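You operate a simulated robot arm through the tools that you are given. There is no shell and no other tool.

Carry out the task below with a simulated robot arm. There is one attempt and no reset: what you move stays moved.

Task
Wipe and oil the middle of the piston top at F21, then tap the piston pin at F28 home.
Fine: grey cloth, oil brush and mallet from beside the pistons, each put back; the connecting rod's bush stays proud. Set down upright: brush, mallet. A coat counts when it lies all over at full strength: go over it till it gets no stronger. What is to be rubbed or washed off counts as gone when no trace of it is left.

Only the result counts: the job must be done as asked and must still hold three seconds after the hand-in. Knocking over, shifting, dropping, spilling or breaking anything else fails it. Flat cloth is picked up by pressing the open fingertips on it (5 to 10 N) and closing them slowly along it; thin cloth reads only 2 to 8 mm in the jaws.

Robot
A 7-joint arm with a two-finger parallel gripper, fixed in place. Base frame: the origin is at the foot of the arm, x ahead of it, y to its left, z up. Lengths are in m, angles in degrees, forces in N, time in s.
With the tool pointing down near the work surface it reaches from about 0.32 to 0.74 m from the base axis. Its first joint turns from -143.0 to 143.0 degrees. Payload 3 kg.
The TCP is the grasp point between the finger pads, 0.03 m short of the fingertips. In the tool frame z runs along the fingers and y along their closing line. Largest opening 0.094 m; finger width 0.028, thickness 0.01; the body of the gripper, 0.05 by 0.096 m, starts 0.055 m behind the TCP.
Orientation is told as [roll, pitch, yaw] about the base's x, y, z axes, in that order, counted from this pose: with the fingers straight down and closing along the base's y, the tool's x points along the base's -x, its y along +y and its z along -z.

Tools
- The arm moves only by the tool drive_tool. Its argument "series" is a list of rows, each an object (a shift or turn left out is 0, a gripper value left out holds the last) with "jaw": the opening in per cent of the stroke, from 0 (shut) to 100 (fully open); "translation": the shift along the tool's x, y, z in m, a list of three; "rot": the turn, a rotation vector about the tool's x, y, z in rad, a list of three. In form: [{"jaw": jaw, "translation": [dx, dy, dz], "rot": [wx, wy, wz]}, ...]. A call has 1 to 20 rows; each row is the pose to reach, as a shift and turn from the pose commanded when the call began, along the tool's axes at that moment. A row lasts 0.2 s, in which the tool goes at most 0.05 m and 8.6 degrees; a call with a longer step from one row to the next is refused whole, and so is a gripper value outside its range. Where a pose cannot be reached the arm comes as near as it can. A force on the tool above 90 N (or 10 N above the force at the start of the call, whichever is more), or a blocked arm, ends the call early, and 0.2 s more pass. The fingers move at their own pace (about 0.045 m/s each) and stop on an object; they squeeze with about 43 N. The grip force told is the motor's: it shows also when the fingers shut on nothing. Time passes only in rows, and 0.2 s behind the last, so rows that repeat a pose let the fingers close. The reply holds the time, the measured pose of the TCP, the force on the tool along the base axes, the opening and the grip force, in the units named above and with some noise, with the torque about the TCP (base axes, N m) and any sound that the robot's microphone picked up, and new pictures: "pictures" is both (left out), scene, wrist or none.
- Cameras (640 x 400 px; columns grow to the right, rows downward): "scene" is fixed at [0.3866, -0.5069, 1.7543]; the picture's right is [0.98, -0.19, 0.00], its down [-0.10, -0.51, -0.86] and it looks along [0.16, 0.84, -0.52] (base axes); focal length 376 px, centre (320, 200). "wrist" rides on the gripper at [0.076, 0.014, -0.102] in the tool frame; the picture's right is [-0.18, 0.98, 0.00], its down [-0.75, -0.14, -0.64] and it looks along [-0.63, -0.12, 0.77] (tool axes); focal length 243 px, centre (320, 200). There is no depth. A picture from a camera that has moved, and an enlarged one, comes with that camera's place and axes in the base frame and with its lens. The place of the scene camera against the robot may be out by one fixed shift of up to 0.025 m in any direction.
- lift_body(by): slides the trunk up (or, below 0, down) by that many m; the arm rides with it, the base frame stays. It gives what a move gives, with no picture.
- inspect(camera, box): a new picture of the part [left, top, right, bottom] of that camera's present view, enlarged. No time passes.
- close_job(): hands the job in; it is judged then, once.

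Nothing tells you positions but the pictures and the camera data. Unless the task says otherwise, let go and move clear before handing in.

The tools are called after "Emit:" by a JSON object that holds its "name" and its "arguments". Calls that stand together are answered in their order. drive_tool: Moves the arm, as the interface text tells. Its arguments: {"type":"object","properties":{"series":{"type":"array"},"pictures":{"type":"string","enum":["both","scene","wrist","none"]}},"required":["series"]} The other tools are called the same way: lift_body (by) slides the trunk up or down; inspect (camera, box) takes an enlarged picture of a part of a camera's view; close_job () hands the job in.

At the start:

```text
time: 0.0
position: [0.4141, 0.3408, 1.4314]
tcp_rot: [0.0, 0.2, -0.1]
wrist_force: [-0.1, 0.0, 0.3]
moment: [-0.01, 0.01, 0.02]
opening: 0.0938
finger_force: 0.0
trunk travel left (down, up): [-0.3, 0.09]
```

scene: 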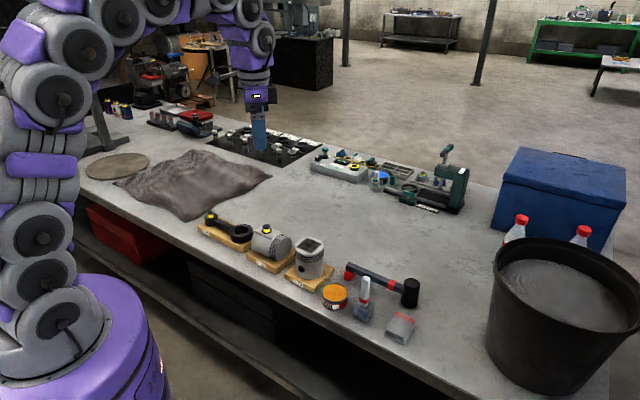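
wrist: 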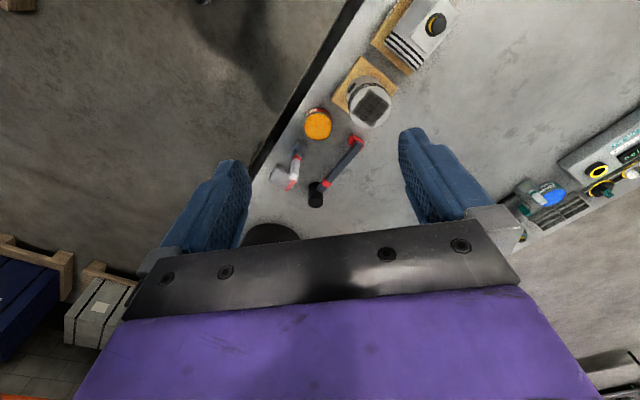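

I see a bench with a row of items: a connecting rod, a piston on its side with a pin, an upright piston, an oil tin, a brush, a mallet and what may be a folded cloth. I'll take enlarged views first to tell the labels and objects apart.

Emit:
{"name": "inspect", "arguments": {"camera": "scene", "box": [190, 200, 350, 300]}}

Emit:
{"name": "inspect", "arguments": {"camera": "scene", "box": [300, 250, 440, 350]}}

Emit:
{"name": "inspect", "arguments": {"camera": "wrist", "box": [240, 0, 480, 220]}}

Emit:
{"name": "inspect", "arguments": {"camera": "scene", "box": [80, 90, 340, 220]}}

```text
4.00 times, centred on (270, 250) of scene
camera zoom: at [0.3866, -0.5069, 1.7543], right [0.98, -0.19, 0.0], down [-0.1, -0.51, -0.86], along [0.16, 0.84, -0.52], focal length 1504 px, centre (520, 0)
```

zoom: 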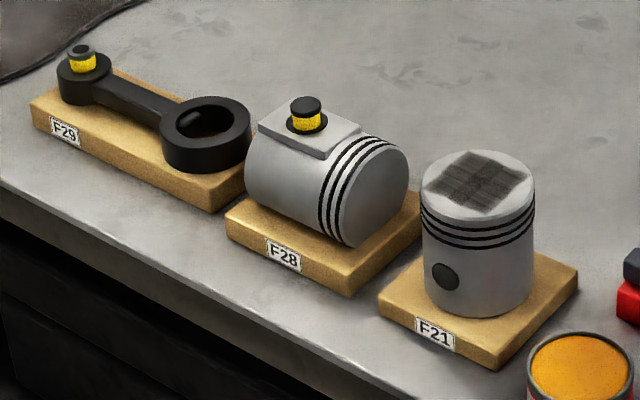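

```text
4.00 times, centred on (370, 300) of scene
camera zoom: at [0.3866, -0.5069, 1.7543], right [0.98, -0.19, 0.0], down [-0.1, -0.51, -0.86], along [0.16, 0.84, -0.52], focal length 1504 px, centre (120, -200)
```

zoom: 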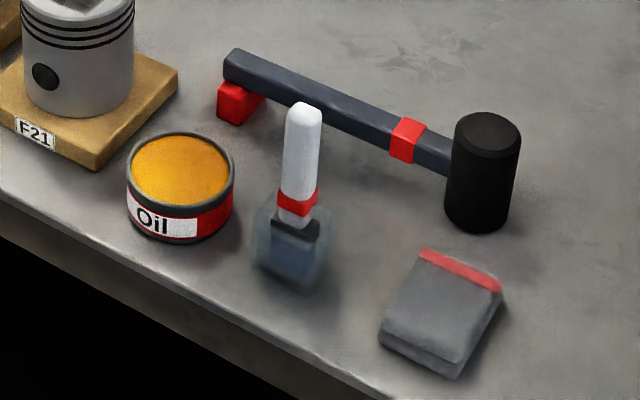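

```text
1.82 times, centred on (360, 110) of wrist
camera zoom: at [0.3396, 0.3542, 1.5331], right [0.18, 0.98, 0.0], down [0.75, -0.14, 0.64], along [0.63, -0.12, -0.77], focal length 441 px, centre (247, 364)
```

zoom: 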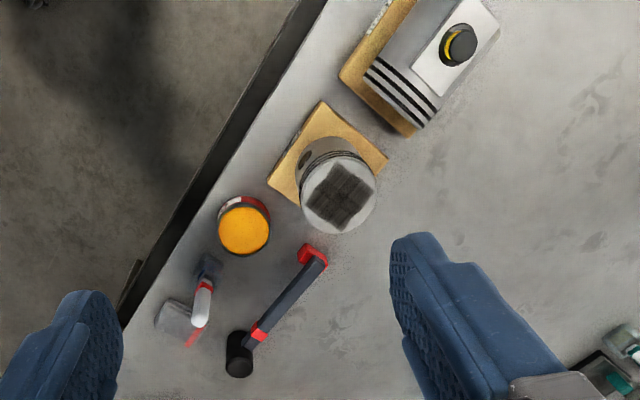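

```text
2.46 times, centred on (210, 155) of scene
camera zoom: at [0.3866, -0.5069, 1.7543], right [0.98, -0.19, 0.0], down [-0.1, -0.51, -0.86], along [0.16, 0.84, -0.52], focal length 926 px, centre (591, 311)
```

zoom: 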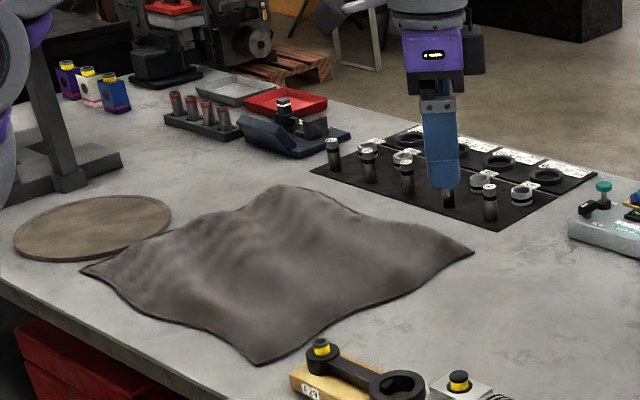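

The grime is the dark square on the F21 piston top, and the F28 pin stands proud. The row of work is roughly 0.65 to 0.83 m out, along a bench edge at 45° to me. I'll lower the trunk part way and then look from closer.

Emit:
{"name": "lift_body", "arguments": {"by": -0.15}}

```text
time: 1.8
position: [0.4131, 0.3383, 1.283]
tcp_rot: [0.1, 0.1, -0.1]
wrist_force: [-0.6, -0.5, -0.5]
moment: [0.02, 0.06, -0.02]
opening: 0.0939
finger_force: 0.0
trunk travel left (down, up): [-0.15, 0.24]
```

The trunk is down 0.15 m. I'll hold this pose and take a wrist picture from here.

Emit:
{"name": "drive_tool", "arguments": {"series": [{"jaw": 100}], "pictures": "both"}}

Emit:
{"name": "inspect", "arguments": {"camera": "wrist", "box": [160, 0, 420, 200]}}

```text
time: 2.1
position: [0.4141, 0.3394, 1.2814]
tcp_rot: [0.0, -0.1, 0.1]
wrist_force: [0.0, -0.1, -0.1]
moment: [0.02, -0.01, -0.01]
opening: 0.0939
finger_force: 0.0
trunk travel left (down, up): [-0.15, 0.24]
camera wrist: at [0.3383, 0.3517, 1.384], right [0.18, 0.98, 0.0], down [0.75, -0.14, 0.64], along [0.63, -0.12, -0.77], focal length 243 px, centre (320, 200)
```

scene: 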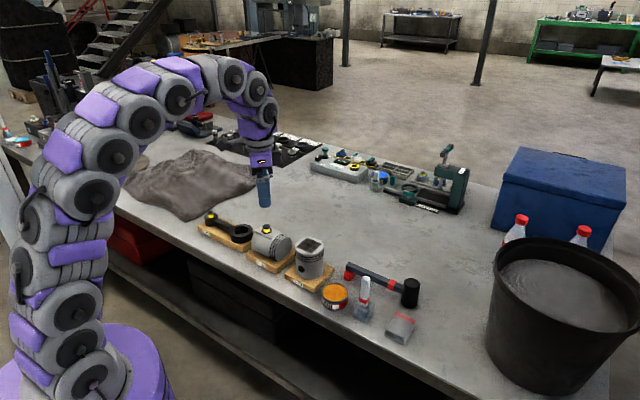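
wrist: 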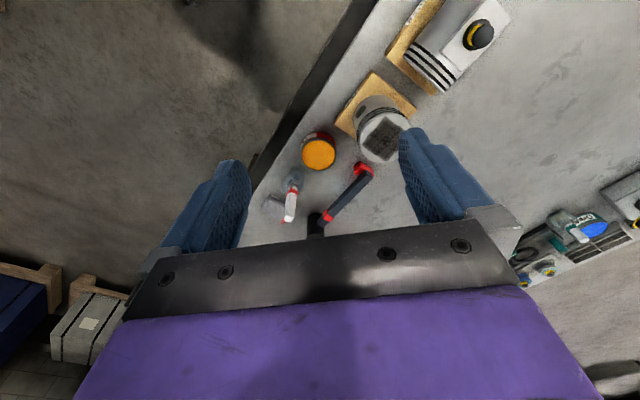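

```text
2.00 times, centred on (290, 100) of wrist
camera zoom: at [0.3383, 0.3517, 1.384], right [0.18, 0.98, 0.0], down [0.75, -0.14, 0.64], along [0.63, -0.12, -0.77], focal length 485 px, centre (380, 400)
```

zoom: 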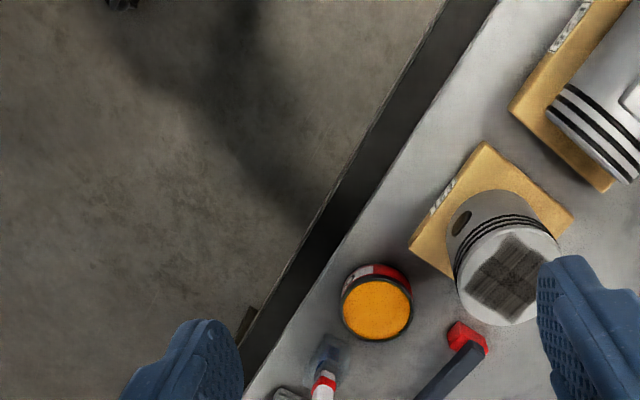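

The row runs at about 45°, so I'll yaw the tool to line up with the mallet handle and look along the row from closer to it.

Emit:
{"name": "drive_tool", "arguments": {"series": [{"translation": [-0.03, 0.004, 0], "rot": [0, 0, 0.147]}, {"translation": [-0.06, 0.008, 0], "rot": [0, 0, 0.293]}, {"translation": [-0.09, 0.012, 0], "rot": [0, 0, 0.44]}, {"translation": [-0.12, 0.016, 0], "rot": [0, 0, 0.587]}, {"translation": [-0.15, 0.02, 0], "rot": [0, 0, 0.733]}, {"translation": [-0.15, 0.02, 0], "rot": [0, 0, 0.733]}], "pictures": "both"}}

Emit:
{"name": "inspect", "arguments": {"camera": "wrist", "box": [160, 0, 480, 220]}}

```text
time: 3.5
position: [0.5582, 0.3547, 1.2752]
tcp_rot: [-0.1, 0.0, -42.0]
wrist_force: [-0.2, 0.3, -0.6]
moment: [-0.02, 0.01, 0.02]
opening: 0.0941
finger_force: 0.0
out of reach, approached as far as the arm can: row 5, 6
trunk travel left (down, up): [-0.15, 0.24]
camera wrist: at [0.5114, 0.4158, 1.377], right [0.8, 0.61, 0.0], down [0.46, -0.61, 0.64], along [0.39, -0.51, -0.77], focal length 243 px, centre (320, 200)
```

scene: 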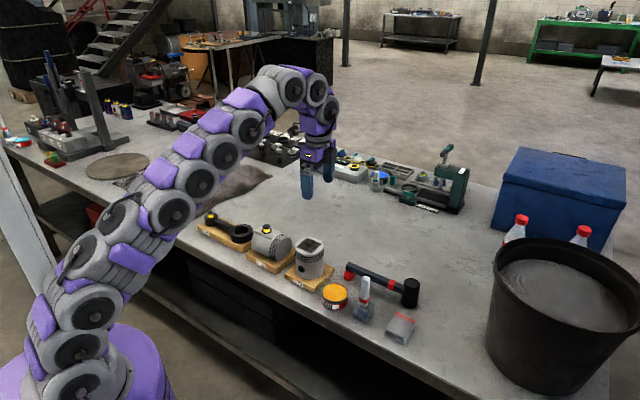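
wrist: 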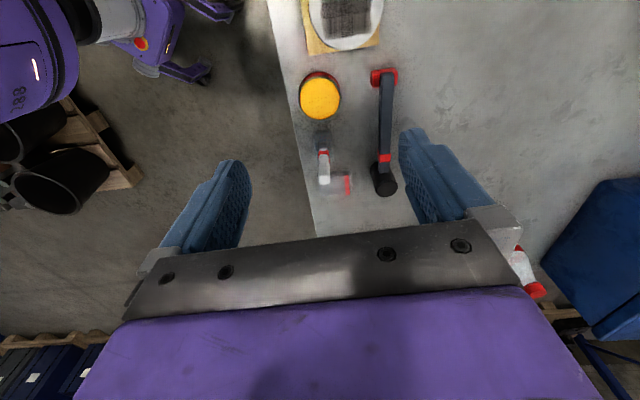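

```text
1.82 times, centred on (320, 110) of wrist
camera zoom: at [0.5114, 0.4158, 1.377], right [0.8, 0.61, 0.0], down [0.46, -0.61, 0.64], along [0.39, -0.51, -0.77], focal length 441 px, centre (320, 364)
```

zoom: 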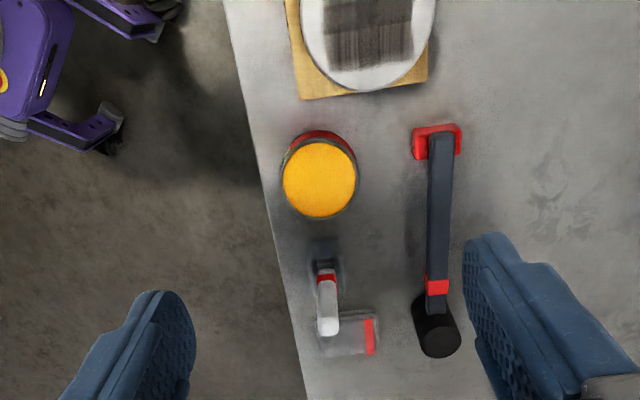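

The geometry puts the bench top near z≈0.87, the F21 top near z≈0.99, and the mallet and cloth about 0.78 m out. That is at the limit of reach, so I'll go lower and further out to test it and get a closer view.

Emit:
{"name": "drive_tool", "arguments": {"series": [{"translation": [-0.0, 0.0, 0.045]}, {"translation": [-0.0, 0.0, 0.09]}, {"translation": [-0.0, 0.0, 0.135]}, {"translation": [-0.03, 0.01, 0.16]}, {"translation": [-0.07, 0.025, 0.16]}, {"translation": [-0.11, 0.04, 0.16]}, {"translation": [-0.14, 0.06, 0.16]}, {"translation": [-0.14, 0.06, 0.16]}], "pictures": "both"}}

Emit:
{"name": "inspect", "arguments": {"camera": "wrist", "box": [200, 0, 440, 150]}}

```text
time: 5.3
position: [0.6709, 0.3083, 1.1128]
tcp_rot: [0.0, 0.0, -42.0]
wrist_force: [-0.4, 0.5, -0.5]
moment: [0.02, 0.0, -0.02]
opening: 0.094
finger_force: 0.0
out of reach, approached as far as the arm can: row 7, 8
trunk travel left (down, up): [-0.15, 0.24]
camera wrist: at [0.6254, 0.3697, 1.2151], right [0.79, 0.61, 0.0], down [0.47, -0.61, 0.64], along [0.39, -0.51, -0.77], focal length 243 px, centre (320, 200)
```

scene: 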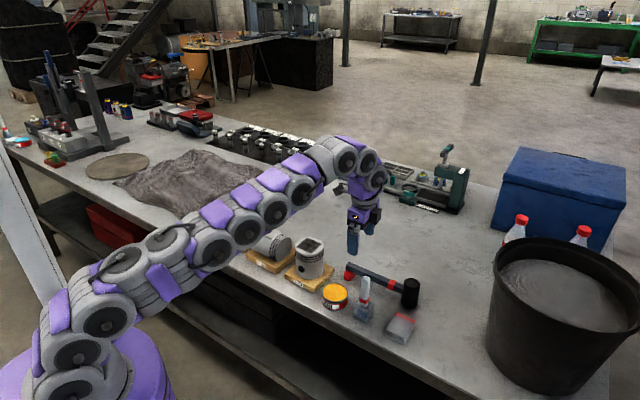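
wrist: 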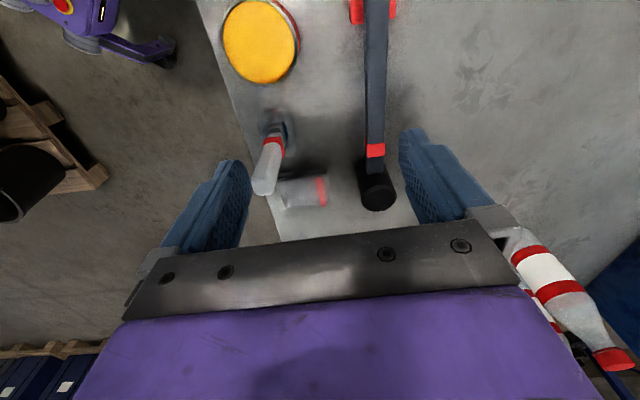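

```text
2.67 times, centred on (320, 75) of wrist
camera zoom: at [0.6254, 0.3697, 1.2151], right [0.79, 0.61, 0.0], down [0.47, -0.61, 0.64], along [0.39, -0.51, -0.77], focal length 647 px, centre (320, 533)
```

zoom: 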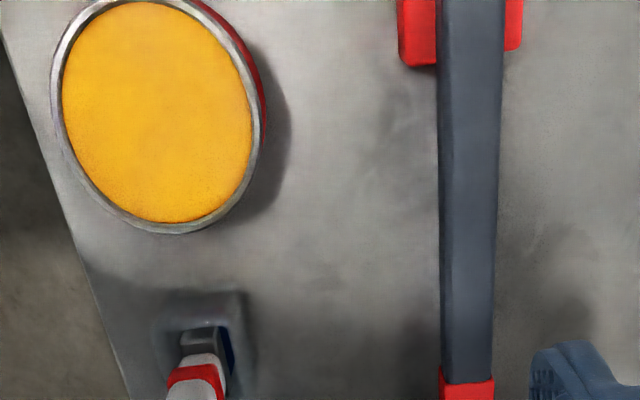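

At this trunk height the tool-down reach is about 0.78 m at bench level. Next come close views of the brush, its holder and the cloth.

Emit:
{"name": "inspect", "arguments": {"camera": "wrist", "box": [230, 110, 350, 225]}}

Emit:
{"name": "inspect", "arguments": {"camera": "wrist", "box": [330, 0, 430, 220]}}

Emit:
{"name": "inspect", "arguments": {"camera": "scene", "box": [335, 265, 425, 350]}}

```text
3.48 times, centred on (290, 168) of wrist
camera zoom: at [0.6254, 0.3697, 1.2151], right [0.79, 0.61, 0.0], down [0.47, -0.61, 0.64], along [0.39, -0.51, -0.77], focal length 844 px, centre (424, 313)
```

zoom: 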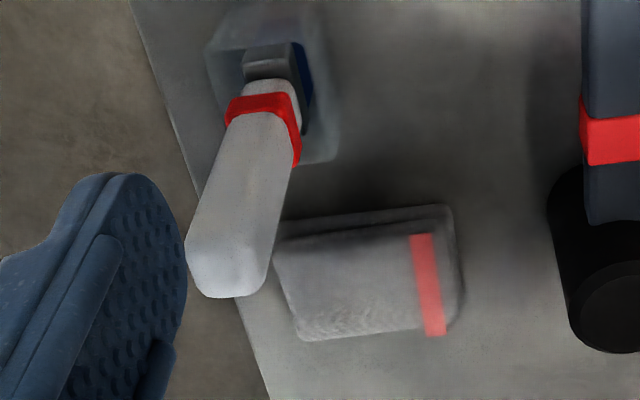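

```text
1.82 times, centred on (380, 110) of wrist
camera zoom: at [0.6254, 0.3697, 1.2151], right [0.79, 0.61, 0.0], down [0.47, -0.61, 0.64], along [0.39, -0.51, -0.77], focal length 441 px, centre (211, 364)
```

zoom: 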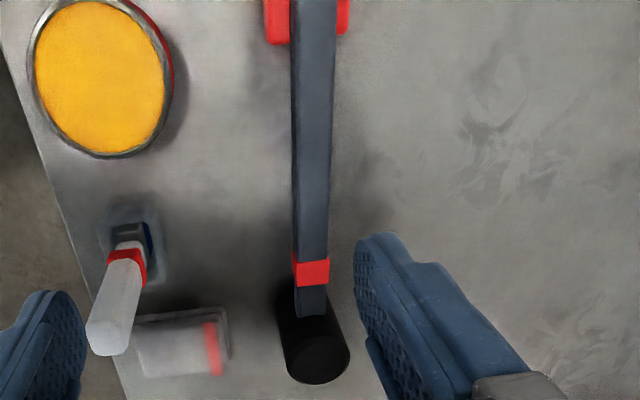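

```text
4.71 times, centred on (380, 308) of scene
camera zoom: at [0.3866, -0.5069, 1.7543], right [0.98, -0.19, 0.0], down [-0.1, -0.51, -0.86], along [0.16, 0.84, -0.52], focal length 1769 px, centre (38, -306)
```

zoom: 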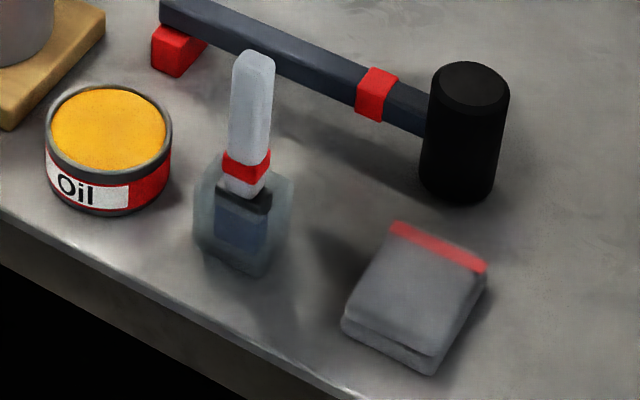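

The brush stands upright at about (0.670, 0.222) with its top at z≈1.025. The cloth lies at about (0.76, 0.15). I'll go over the cloth with the tool turned to yaw +45°, which keeps the gripper and camera clear of the brush.

Emit:
{"name": "drive_tool", "arguments": {"series": [{"translation": [-0.0117, -0.0094, 0], "rot": [0, 0, -0.1265]}, {"translation": [-0.0234, -0.0188, 0], "rot": [0, 0, -0.253]}, {"translation": [-0.0352, -0.0282, 0], "rot": [0, 0, -0.3795]}, {"translation": [-0.0469, -0.0376, 0], "rot": [0, 0, -0.506]}, {"translation": [-0.0586, -0.047, 0], "rot": [0, 0, -0.6325]}, {"translation": [-0.0703, -0.0565, 0], "rot": [0, 0, -0.759]}, {"translation": [-0.082, -0.0659, 0], "rot": [0, 0, -0.8855]}, {"translation": [-0.0937, -0.0753, 0], "rot": [0, 0, -1.012]}, {"translation": [-0.1054, -0.0847, 0], "rot": [0, 0, -1.1385]}, {"translation": [-0.1172, -0.0941, 0], "rot": [0, 0, -1.265]}, {"translation": [-0.1289, -0.1035, 0], "rot": [0, 0, -1.3915]}, {"translation": [-0.1406, -0.1129, 0], "rot": [0, 0, -1.518]}, {"translation": [-0.1406, -0.1129, 0], "rot": [0, 0, -1.518]}], "pictures": "both"}}

Emit:
{"name": "inspect", "arguments": {"camera": "wrist", "box": [180, 0, 480, 200]}}

```text
time: 8.2
position: [0.6964, 0.1268, 1.1143]
tcp_rot: [0.0, 0.0, 45.0]
wrist_force: [0.2, 0.3, -0.1]
moment: [0.0, -0.04, -0.03]
opening: 0.0939
finger_force: 0.1
trunk travel left (down, up): [-0.15, 0.24]
camera wrist: at [0.6346, 0.0823, 1.2156], right [-0.57, 0.82, 0.0], down [0.63, 0.43, 0.64], along [0.53, 0.36, -0.77], focal length 243 px, centre (320, 200)
```

scene: 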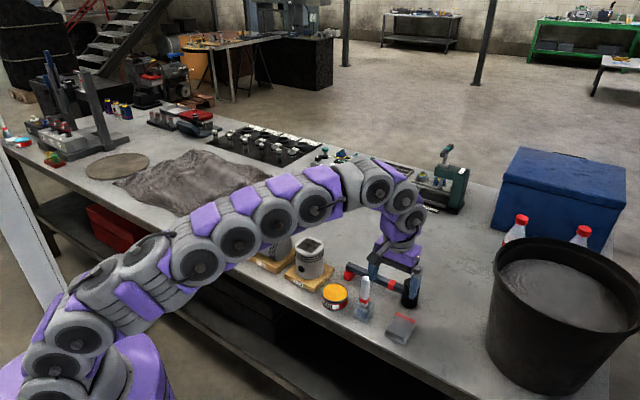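
wrist: 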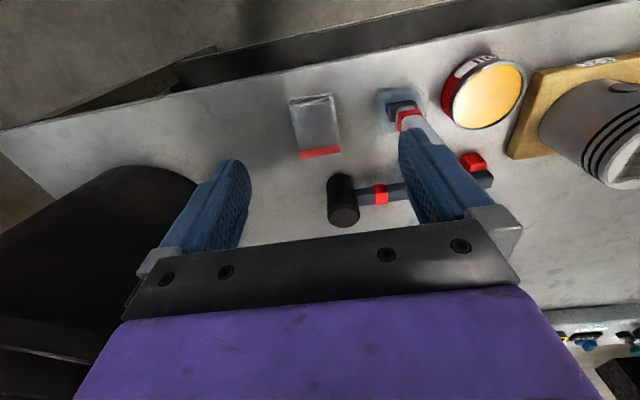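

```text
2.00 times, centred on (330, 100) of wrist
camera zoom: at [0.6346, 0.0823, 1.2156], right [-0.57, 0.82, 0.0], down [0.63, 0.43, 0.64], along [0.53, 0.36, -0.77], focal length 485 px, centre (300, 400)
```

zoom: 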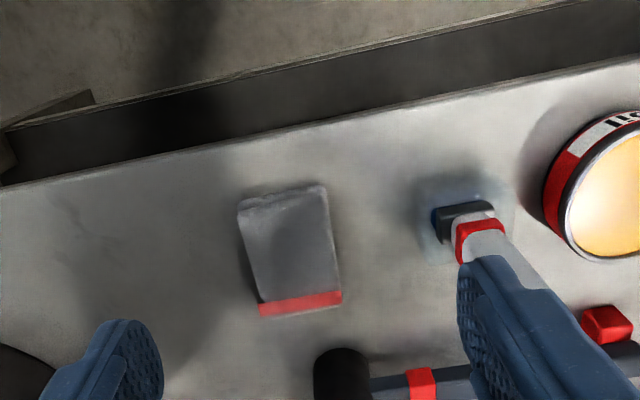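

The cloth measures about 0.056 by 0.086 m and is centred near (0.757, 0.157). I'll set the jaws part open and come down over it, stopping short.

Emit:
{"name": "drive_tool", "arguments": {"series": [{"jaw": 45, "translation": [-0.01, -0.005, 0.045]}, {"jaw": 45, "translation": [-0.025, -0.01, 0.09]}, {"jaw": 45, "translation": [-0.04, -0.016, 0.125]}, {"jaw": 45, "translation": [-0.0543, -0.0215, 0.16]}, {"jaw": 45, "translation": [-0.0543, -0.0215, 0.16]}], "pictures": "both"}}

Emit:
{"name": "inspect", "arguments": {"camera": "wrist", "box": [180, 60, 480, 260]}}

Emit:
{"name": "inspect", "arguments": {"camera": "scene", "box": [340, 220, 480, 350]}}

```text
time: 9.3
position: [0.7519, 0.148, 0.9534]
tcp_rot: [0.0, 0.1, 45.0]
wrist_force: [-0.8, -0.1, 0.2]
moment: [0.01, 0.0, 0.02]
opening: 0.0424
finger_force: 0.1
trunk travel left (down, up): [-0.15, 0.24]
camera wrist: at [0.6895, 0.1047, 1.0549], right [-0.56, 0.83, 0.0], down [0.63, 0.43, 0.64], along [0.53, 0.36, -0.77], focal length 243 px, centre (320, 200)
```

scene: 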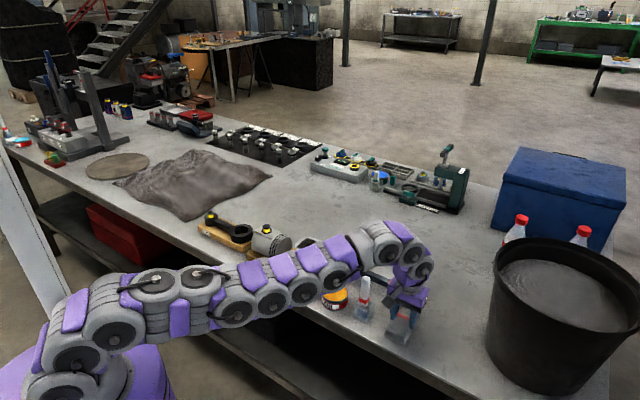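
wrist: 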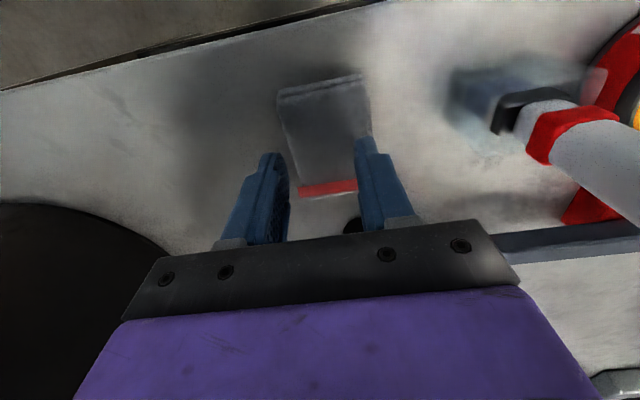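

```text
2.00 times, centred on (330, 160) of wrist
camera zoom: at [0.6895, 0.1047, 1.0549], right [-0.56, 0.83, 0.0], down [0.63, 0.43, 0.64], along [0.53, 0.36, -0.77], focal length 485 px, centre (300, 280)
```

zoom: 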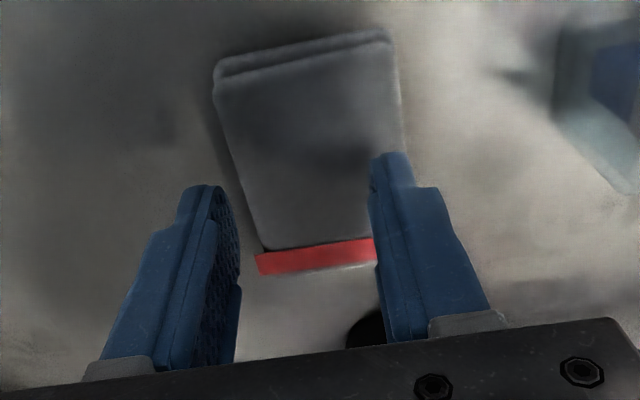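

```text
3.08 times, centred on (410, 285) of scene
camera zoom: at [0.3866, -0.5069, 1.7543], right [0.98, -0.19, 0.0], down [-0.1, -0.51, -0.86], along [0.16, 0.84, -0.52], focal length 1157 px, centre (43, -62)
```

zoom: 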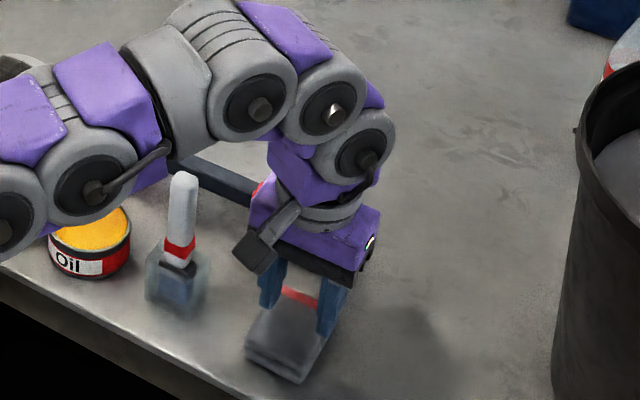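

The tool axis lands within 5 mm of the cloth's centre, so I'll shift that much and lower towards it in small steps while watching the force.

Emit:
{"name": "drive_tool", "arguments": {"series": [{"jaw": 45, "translation": [-0.003, 0.005, 0.012]}, {"jaw": 45, "translation": [-0.003, 0.005, 0.024]}, {"jaw": 45, "translation": [-0.003, 0.005, 0.028]}, {"jaw": 45, "translation": [-0.003, 0.005, 0.028]}], "pictures": "wrist"}}

Emit:
{"name": "inspect", "arguments": {"camera": "wrist", "box": [200, 60, 440, 230]}}

```text
time: 10.6
position: [0.7485, 0.1535, 0.9364]
tcp_rot: [-0.8, -1.4, 44.9]
wrist_force: [-10.0, -5.5, 33.7]
moment: [0.1, 1.24, 0.2]
opening: 0.0448
finger_force: 1.9
out of reach, approached as far as the arm can: row 3, 4
trunk travel left (down, up): [-0.15, 0.24]
stopped in row 4: the force on the tool passed its limit at 92 N (the readings are from after the stop); the commanded pose is now the measured one
camera wrist: at [0.6834, 0.1079, 1.0362], right [-0.56, 0.83, -0.01], down [0.62, 0.43, 0.66], along [0.55, 0.37, -0.75], focal length 243 px, centre (320, 200)
```

wrist: 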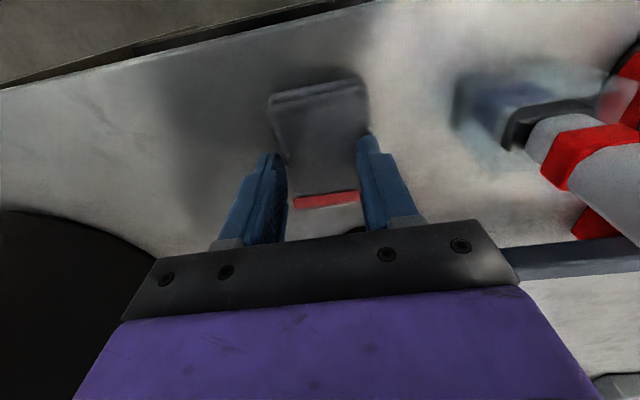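

```text
2.35 times, centred on (320, 145) of wrist
camera zoom: at [0.6834, 0.1079, 1.0362], right [-0.56, 0.83, -0.01], down [0.62, 0.43, 0.66], along [0.55, 0.37, -0.75], focal length 571 px, centre (320, 329)
```

zoom: 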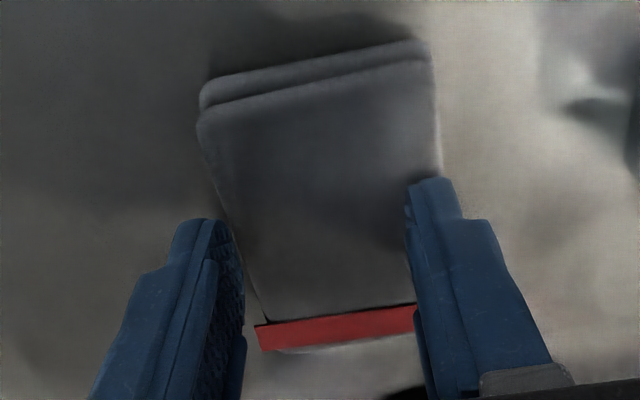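

The fingers met something stiff at a fingertip height of about 0.906, and the force stop tripped. I'll back straight off, level the tool and check what was touched.

Emit:
{"name": "drive_tool", "arguments": {"series": [{"jaw": 45, "translation": [0, 0, -0.01], "rot": [-0.027, 0.0074, 0]}, {"jaw": 45, "translation": [0, 0, -0.025], "rot": [-0.027, 0.0074, 0]}, {"jaw": 45, "translation": [0, 0, -0.025], "rot": [-0.027, 0.0074, 0]}], "pictures": "both"}}

Emit:
{"name": "inspect", "arguments": {"camera": "wrist", "box": [200, 40, 560, 260]}}

Emit:
{"name": "inspect", "arguments": {"camera": "scene", "box": [340, 220, 480, 350]}}

```text
time: 11.3
position: [0.7453, 0.154, 0.9553]
tcp_rot: [1.1, -0.3, 44.9]
wrist_force: [0.0, 0.3, -0.2]
moment: [-0.01, 0.0, 0.0]
opening: 0.0424
finger_force: 0.0
out of reach, approached as far as the arm can: row 1, 2, 3
trunk travel left (down, up): [-0.15, 0.24]
camera wrist: at [0.6834, 0.1069, 1.0575], right [-0.56, 0.83, 0.02], down [0.64, 0.42, 0.65], along [0.52, 0.38, -0.76], focal length 243 px, centre (320, 200)
```

scene: 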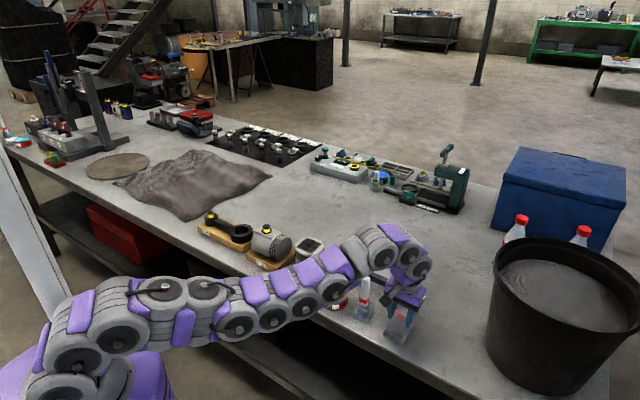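
wrist: 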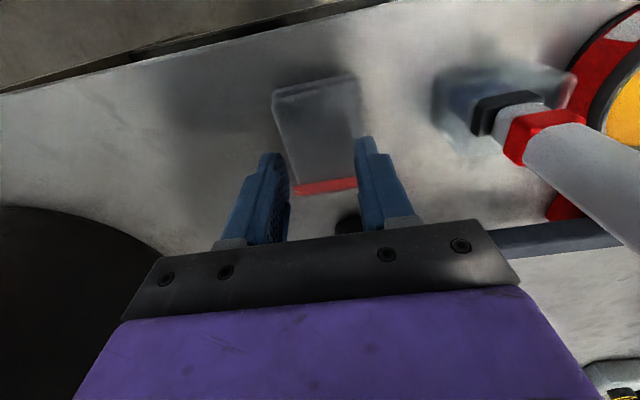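

```text
1.78 times, centred on (380, 150) of wrist
camera zoom: at [0.6834, 0.1069, 1.0575], right [-0.56, 0.83, 0.02], down [0.64, 0.42, 0.65], along [0.52, 0.38, -0.76], focal length 431 px, centre (213, 289)
```

zoom: 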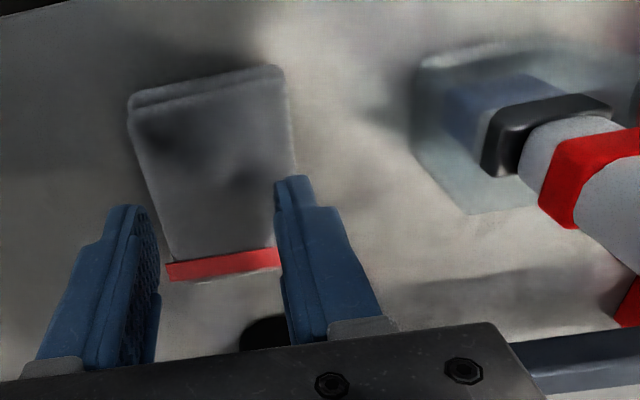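

```text
3.08 times, centred on (410, 285) of scene
camera zoom: at [0.3866, -0.5069, 1.7543], right [0.98, -0.19, 0.0], down [-0.1, -0.51, -0.86], along [0.16, 0.84, -0.52], focal length 1157 px, centre (43, -62)
```

zoom: 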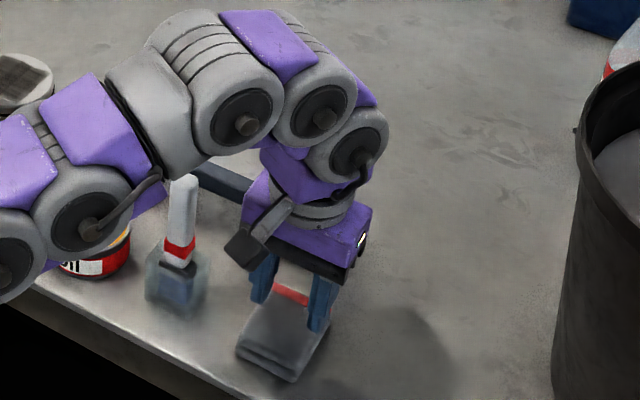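

The contact was most likely the cloth pad itself, which is thicker than I took it for, with its top near z≈0.90. The arm is also near full stretch. I'll pull back 3 cm to recover a clean pose.

Emit:
{"name": "drive_tool", "arguments": {"series": [{"jaw": 45, "translation": [0.015, 0, -0.01]}, {"jaw": 45, "translation": [0.03, 0, -0.02]}, {"jaw": 45, "translation": [0.03, 0, -0.02]}], "pictures": "none"}}

```text
time: 12.2
position: [0.7248, 0.1312, 0.9746]
tcp_rot: [1.0, -0.4, 44.8]
wrist_force: [0.7, -0.5, 0.0]
moment: [0.06, -0.01, -0.03]
opening: 0.0422
finger_force: 0.0
trunk travel left (down, up): [-0.15, 0.24]
```

The pose is clean again. I'll level the tool, tip it 7° outward for slack in reach, and go back over the cloth centre.

Emit:
{"name": "drive_tool", "arguments": {"series": [{"jaw": 45, "translation": [0, 0, 0], "rot": [0.0074, -0.05, 0]}, {"jaw": 45, "translation": [-0.012, -0.001, 0.0], "rot": [0.0074, -0.1, 0]}, {"jaw": 45, "translation": [-0.025, -0.003, 0.01], "rot": [0.0074, -0.1, 0]}, {"jaw": 45, "translation": [-0.034, -0.0045, 0.02], "rot": [0.0074, -0.1, 0]}, {"jaw": 45, "translation": [-0.034, -0.0045, 0.02], "rot": [0.0074, -0.1, 0]}], "pictures": "wrist"}}

Emit:
{"name": "inspect", "arguments": {"camera": "wrist", "box": [200, 40, 440, 220]}}

```text
time: 13.3
position: [0.7502, 0.1523, 0.9556]
tcp_rot: [0.6, -6.2, 44.8]
wrist_force: [-0.1, -1.2, 0.1]
moment: [0.02, -0.03, 0.02]
opening: 0.0421
finger_force: 0.1
trunk travel left (down, up): [-0.15, 0.24]
camera wrist: at [0.6812, 0.0997, 1.0495], right [-0.56, 0.83, 0.03], down [0.59, 0.37, 0.72], along [0.58, 0.42, -0.7], focal length 243 px, centre (320, 200)
```

wrist: 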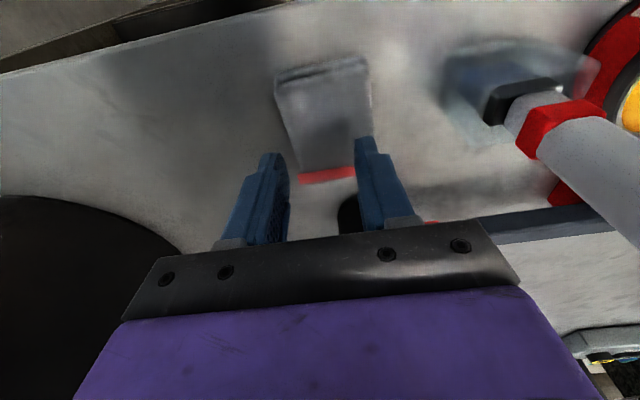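

```text
2.22 times, centred on (320, 130) of wrist
camera zoom: at [0.6812, 0.0997, 1.0495], right [-0.56, 0.83, 0.03], down [0.59, 0.37, 0.72], along [0.58, 0.42, -0.7], focal length 539 px, centre (320, 356)
```

zoom: 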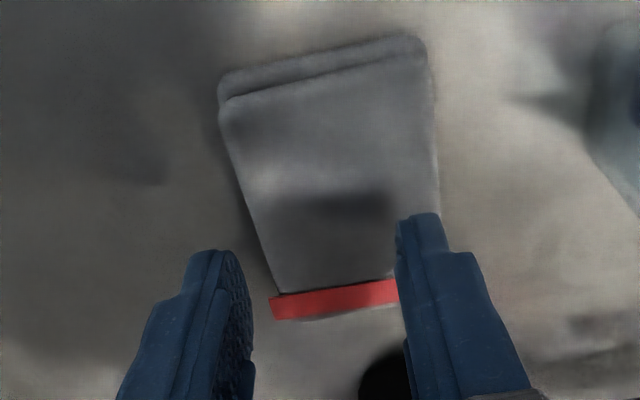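

Projecting the fingertips onto the cloth shows the left finger would miss it, which explains the one-sided contact. I'll shift 8 mm sideways and 14 mm towards the bench edge, narrow the jaws and approach again.

Emit:
{"name": "drive_tool", "arguments": {"series": [{"jaw": 36, "translation": [0.007, 0.004, 0.0], "rot": [0.0105, 0, 0]}, {"jaw": 36, "translation": [0.014, 0.008, 0.006], "rot": [0.0105, 0, 0]}, {"jaw": 36, "translation": [0.014, 0.008, 0.01], "rot": [0.0105, 0, 0]}, {"jaw": 36, "translation": [0.014, 0.008, 0.01], "rot": [0.0105, 0, 0]}], "pictures": "wrist"}}

Emit:
{"name": "inspect", "arguments": {"camera": "wrist", "box": [200, 40, 440, 220]}}

```text
time: 14.3
position: [0.7351, 0.1512, 0.9451]
tcp_rot: [0.0, -6.2, 44.8]
wrist_force: [-0.3, 0.7, 0.0]
moment: [0.0, 0.01, 0.02]
opening: 0.034
finger_force: 0.2
trunk travel left (down, up): [-0.15, 0.24]
camera wrist: at [0.6644, 0.0985, 1.0379], right [-0.56, 0.83, 0.02], down [0.58, 0.38, 0.72], along [0.59, 0.42, -0.69], focal length 243 px, centre (320, 200)
```

wrist: 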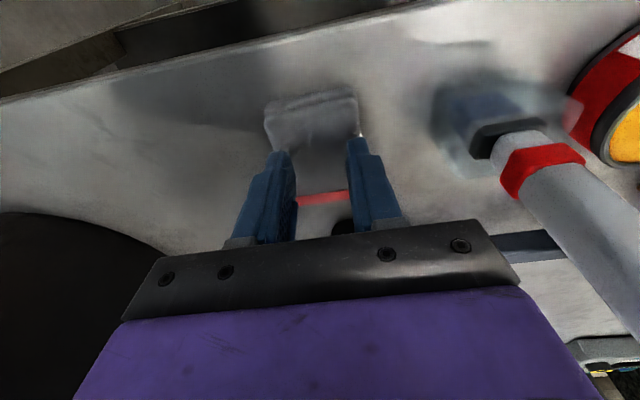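

```text
2.22 times, centred on (320, 130) of wrist
camera zoom: at [0.6644, 0.0985, 1.0379], right [-0.56, 0.83, 0.02], down [0.58, 0.38, 0.72], along [0.59, 0.42, -0.69], focal length 539 px, centre (320, 356)
```

zoom: 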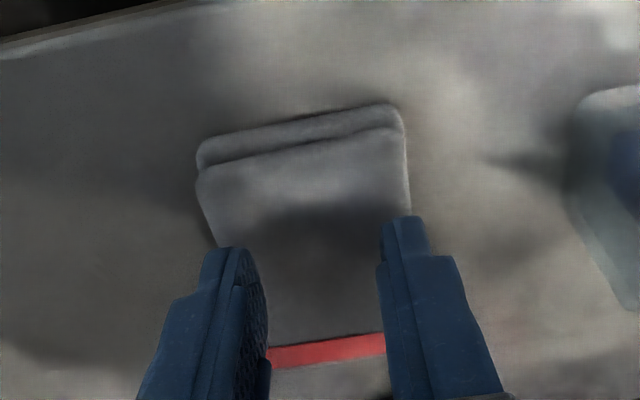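

Both fingertips are now over the cloth. I'll go down in 2–3 mm steps and watch for 5–10 N.

Emit:
{"name": "drive_tool", "arguments": {"series": [{"jaw": 36, "translation": [0, 0, 0.002]}, {"jaw": 36, "translation": [0, 0, 0.004]}, {"jaw": 36, "translation": [0, 0, 0.004]}], "pictures": "none"}}

```text
time: 15.2
position: [0.7362, 0.1501, 0.9415]
tcp_rot: [0.0, -6.3, 44.8]
wrist_force: [-0.3, -0.9, 0.4]
moment: [-0.01, -0.01, 0.01]
opening: 0.0337
finger_force: 0.1
trunk travel left (down, up): [-0.15, 0.24]
```

Emit:
{"name": "drive_tool", "arguments": {"series": [{"jaw": 36, "translation": [0, 0, 0.002]}, {"jaw": 36, "translation": [0, 0, 0.003]}, {"jaw": 36, "translation": [0, 0, 0.003]}], "pictures": "none"}}

```text
time: 15.9
position: [0.7356, 0.1506, 0.936]
tcp_rot: [-0.1, -6.2, 44.7]
wrist_force: [0.8, -0.6, 4.8]
moment: [-0.05, 0.01, 0.01]
opening: 0.0336
finger_force: 0.0
trunk travel left (down, up): [-0.15, 0.24]
```

Contact has started at 4.8 N. One more millimetre.

Emit:
{"name": "drive_tool", "arguments": {"series": [{"jaw": 36, "translation": [0, 0, 0.001]}, {"jaw": 36, "translation": [0, 0, 0.001]}], "pictures": "wrist"}}

Emit:
{"name": "inspect", "arguments": {"camera": "wrist", "box": [220, 60, 420, 220]}}

```text
time: 16.6
position: [0.7356, 0.1524, 0.938]
tcp_rot: [-0.1, -6.4, 44.9]
wrist_force: [1.1, 1.5, 10.1]
moment: [0.02, 0.07, 0.02]
opening: 0.0335
finger_force: 0.2
trunk travel left (down, up): [-0.15, 0.24]
camera wrist: at [0.6652, 0.0994, 1.0305], right [-0.56, 0.83, 0.02], down [0.58, 0.38, 0.72], along [0.59, 0.42, -0.69], focal length 243 px, centre (320, 200)
```

wrist: 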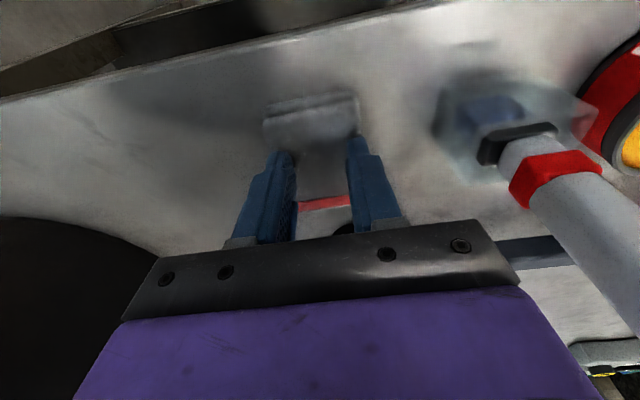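

```text
2.50 times, centred on (320, 140) of wrist
camera zoom: at [0.6652, 0.0994, 1.0305], right [-0.56, 0.83, 0.02], down [0.58, 0.38, 0.72], along [0.59, 0.42, -0.69], focal length 606 px, centre (320, 350)
```

zoom: 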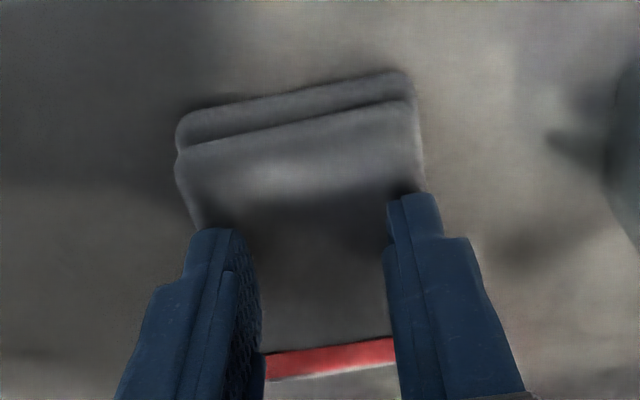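

The force reads about 10 N with both tips on the cloth. Now I'll close slowly along it.

Emit:
{"name": "drive_tool", "arguments": {"series": [{"jaw": 34}, {"jaw": 32}, {"jaw": 30}, {"jaw": 28}, {"jaw": 26}, {"jaw": 24}, {"jaw": 22}, {"jaw": 20}], "pictures": "wrist"}}

Emit:
{"name": "inspect", "arguments": {"camera": "wrist", "box": [220, 60, 420, 220]}}

```text
time: 18.4
position: [0.7352, 0.1505, 0.9374]
tcp_rot: [-0.1, -6.1, 44.8]
wrist_force: [-1.1, 2.0, 16.8]
moment: [-0.05, 0.16, 0.01]
opening: 0.0252
finger_force: 5.8
trunk travel left (down, up): [-0.15, 0.24]
camera wrist: at [0.6647, 0.0989, 1.0305], right [-0.56, 0.83, 0.02], down [0.58, 0.38, 0.72], along [0.59, 0.42, -0.69], focal length 243 px, centre (320, 200)
```

wrist: 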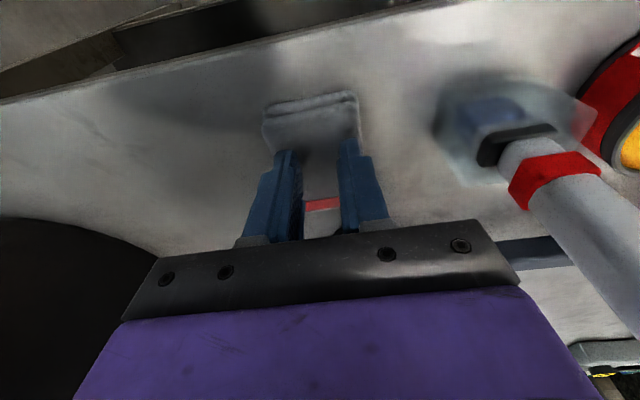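

```text
2.50 times, centred on (320, 140) of wrist
camera zoom: at [0.6647, 0.0989, 1.0305], right [-0.56, 0.83, 0.02], down [0.58, 0.38, 0.72], along [0.59, 0.42, -0.69], focal length 606 px, centre (320, 350)
```

zoom: 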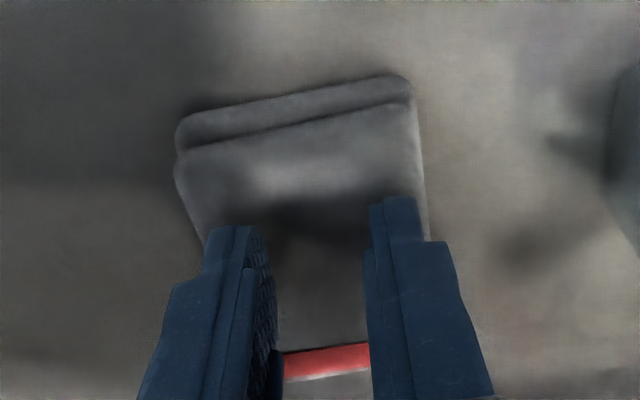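

The force rose to about 17 N as the fingers dragged, so I'll ease up a millimetre and keep closing slowly.

Emit:
{"name": "drive_tool", "arguments": {"series": [{"jaw": 25, "translation": [0, 0, -0.001]}, {"jaw": 23, "translation": [0, 0, -0.0012]}, {"jaw": 21, "translation": [0, 0, -0.0012]}, {"jaw": 19, "translation": [0, 0, -0.0012]}, {"jaw": 17, "translation": [0, 0, -0.0012]}, {"jaw": 15, "translation": [0, 0, -0.0012]}], "pictures": "wrist"}}

Emit:
{"name": "inspect", "arguments": {"camera": "wrist", "box": [220, 60, 420, 220]}}

```text
time: 19.8
position: [0.7359, 0.1495, 0.9383]
tcp_rot: [-0.1, -6.2, 44.8]
wrist_force: [-0.7, -0.2, 4.7]
moment: [-0.02, 0.01, 0.0]
opening: 0.0153
finger_force: 1.1
trunk travel left (down, up): [-0.15, 0.24]
camera wrist: at [0.6657, 0.099, 1.0309], right [-0.56, 0.83, 0.02], down [0.58, 0.38, 0.72], along [0.59, 0.42, -0.69], focal length 243 px, centre (320, 200)
```

wrist: 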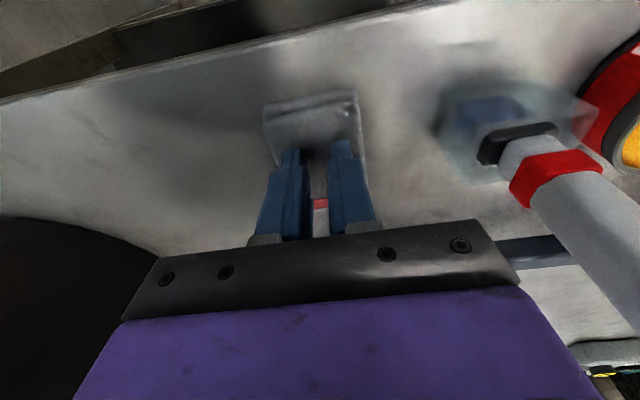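

```text
2.50 times, centred on (320, 140) of wrist
camera zoom: at [0.6657, 0.099, 1.0309], right [-0.56, 0.83, 0.02], down [0.58, 0.38, 0.72], along [0.59, 0.42, -0.69], focal length 606 px, centre (320, 350)
```

zoom: 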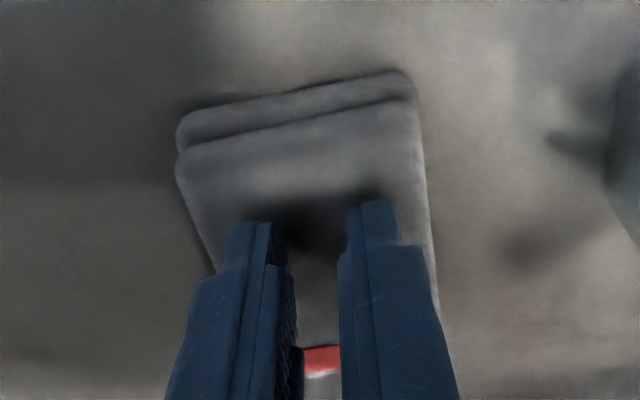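

The force is 4.7 N, so I'll add a touch of pressure and close the rest of the way slowly.

Emit:
{"name": "drive_tool", "arguments": {"series": [{"jaw": 15, "translation": [0, 0, 0.0006]}, {"jaw": 13, "translation": [0, 0, 0.0006]}, {"jaw": 11, "translation": [0, 0, 0.0006]}, {"jaw": 9, "translation": [0, 0, 0.0006]}, {"jaw": 7, "translation": [0, 0, 0.0006]}, {"jaw": 5, "translation": [0, 0, 0.0006]}, {"jaw": 3, "translation": [0, 0, 0.0006]}, {"jaw": 1, "translation": [0, 0, 0.0006]}, {"jaw": 0, "translation": [0, 0, 0.0006]}, {"jaw": 0, "translation": [0, 0, 0.0006]}], "pictures": "wrist"}}

Emit:
{"name": "inspect", "arguments": {"camera": "wrist", "box": [220, 60, 420, 220]}}

```text
time: 21.9
position: [0.7364, 0.1511, 0.9376]
tcp_rot: [0.0, -6.2, 44.8]
wrist_force: [-1.8, -0.7, 7.5]
moment: [-0.06, 0.13, -0.01]
opening: 0.0
finger_force: 33.1
trunk travel left (down, up): [-0.15, 0.24]
camera wrist: at [0.6653, 0.0984, 1.0307], right [-0.56, 0.83, 0.02], down [0.58, 0.38, 0.72], along [0.59, 0.42, -0.69], focal length 243 px, centre (320, 200)
```

wrist: 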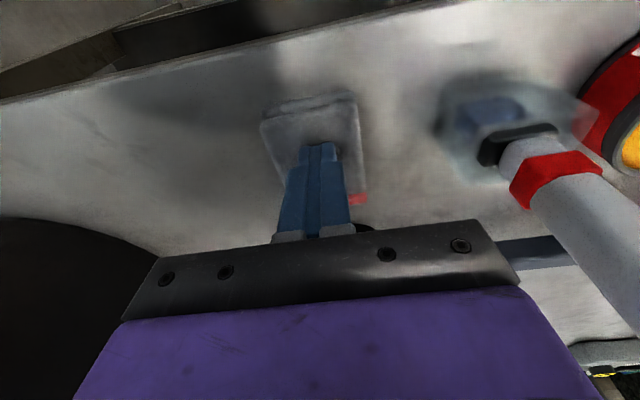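

```text
2.50 times, centred on (320, 140) of wrist
camera zoom: at [0.6653, 0.0984, 1.0307], right [-0.56, 0.83, 0.02], down [0.58, 0.38, 0.72], along [0.59, 0.42, -0.69], focal length 606 px, centre (320, 350)
```

zoom: 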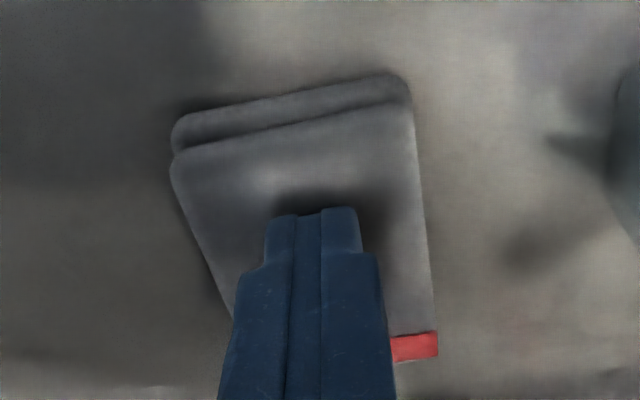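

The jaws closed fully on nothing. This is a stiff folded pad about 2–3 cm thick and 0.056 m wide, so it should be gripped by its sides. I'll back off, open wide and come down astride it.

Emit:
{"name": "drive_tool", "arguments": {"series": [{"jaw": 0, "translation": [0.0, 0, -0.015]}, {"jaw": 40, "translation": [0.003, 0, -0.03]}, {"jaw": 84, "translation": [0.003, 0, -0.03]}, {"jaw": 84, "translation": [0.003, 0, -0.03]}, {"jaw": 84, "translation": [0.003, 0, -0.03]}], "pictures": "both"}}

Emit:
{"name": "inspect", "arguments": {"camera": "wrist", "box": [200, 40, 440, 240]}}

Emit:
{"name": "inspect", "arguments": {"camera": "scene", "box": [350, 260, 450, 350]}}

```text
time: 23.1
position: [0.729, 0.146, 0.9674]
tcp_rot: [0.0, -6.2, 44.8]
wrist_force: [-0.2, -0.8, -0.2]
moment: [-0.02, 0.0, -0.01]
opening: 0.079
finger_force: 0.1
trunk travel left (down, up): [-0.15, 0.24]
camera wrist: at [0.66, 0.0944, 1.0595], right [-0.56, 0.83, 0.02], down [0.58, 0.38, 0.72], along [0.59, 0.42, -0.69], focal length 243 px, centre (320, 200)
```

scene: 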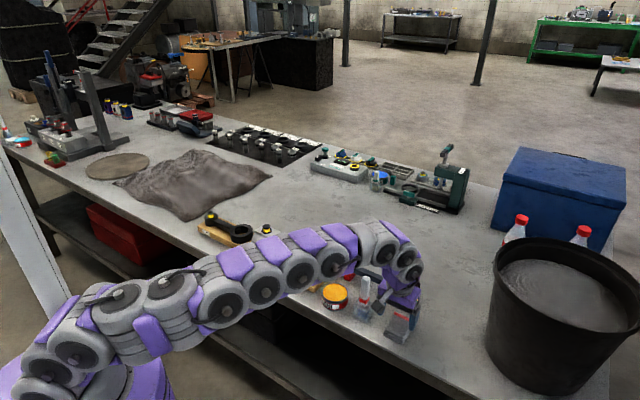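
wrist: 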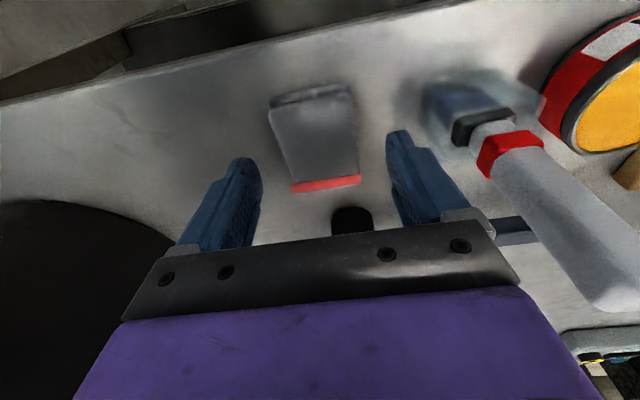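

```text
2.00 times, centred on (320, 140) of wrist
camera zoom: at [0.66, 0.0944, 1.0595], right [-0.56, 0.83, 0.02], down [0.58, 0.38, 0.72], along [0.59, 0.42, -0.69], focal length 485 px, centre (320, 320)
```

zoom: 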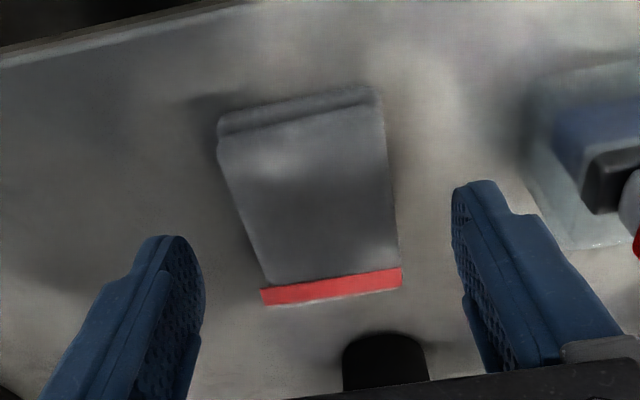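

```text
4.44 times, centred on (400, 305) of scene
camera zoom: at [0.3866, -0.5069, 1.7543], right [0.98, -0.19, 0.0], down [-0.1, -0.51, -0.86], along [0.16, 0.84, -0.52], focal length 1671 px, centre (-36, -267)
```

zoom: 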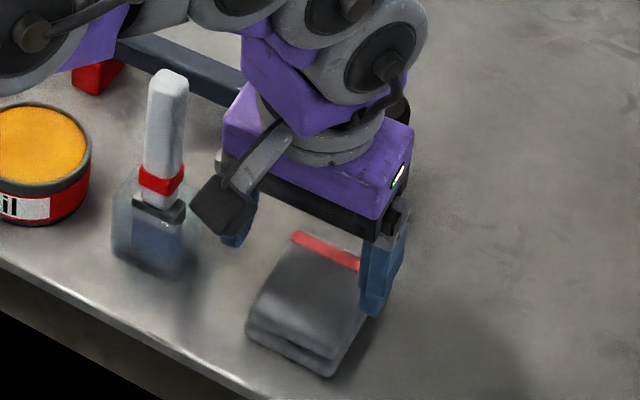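

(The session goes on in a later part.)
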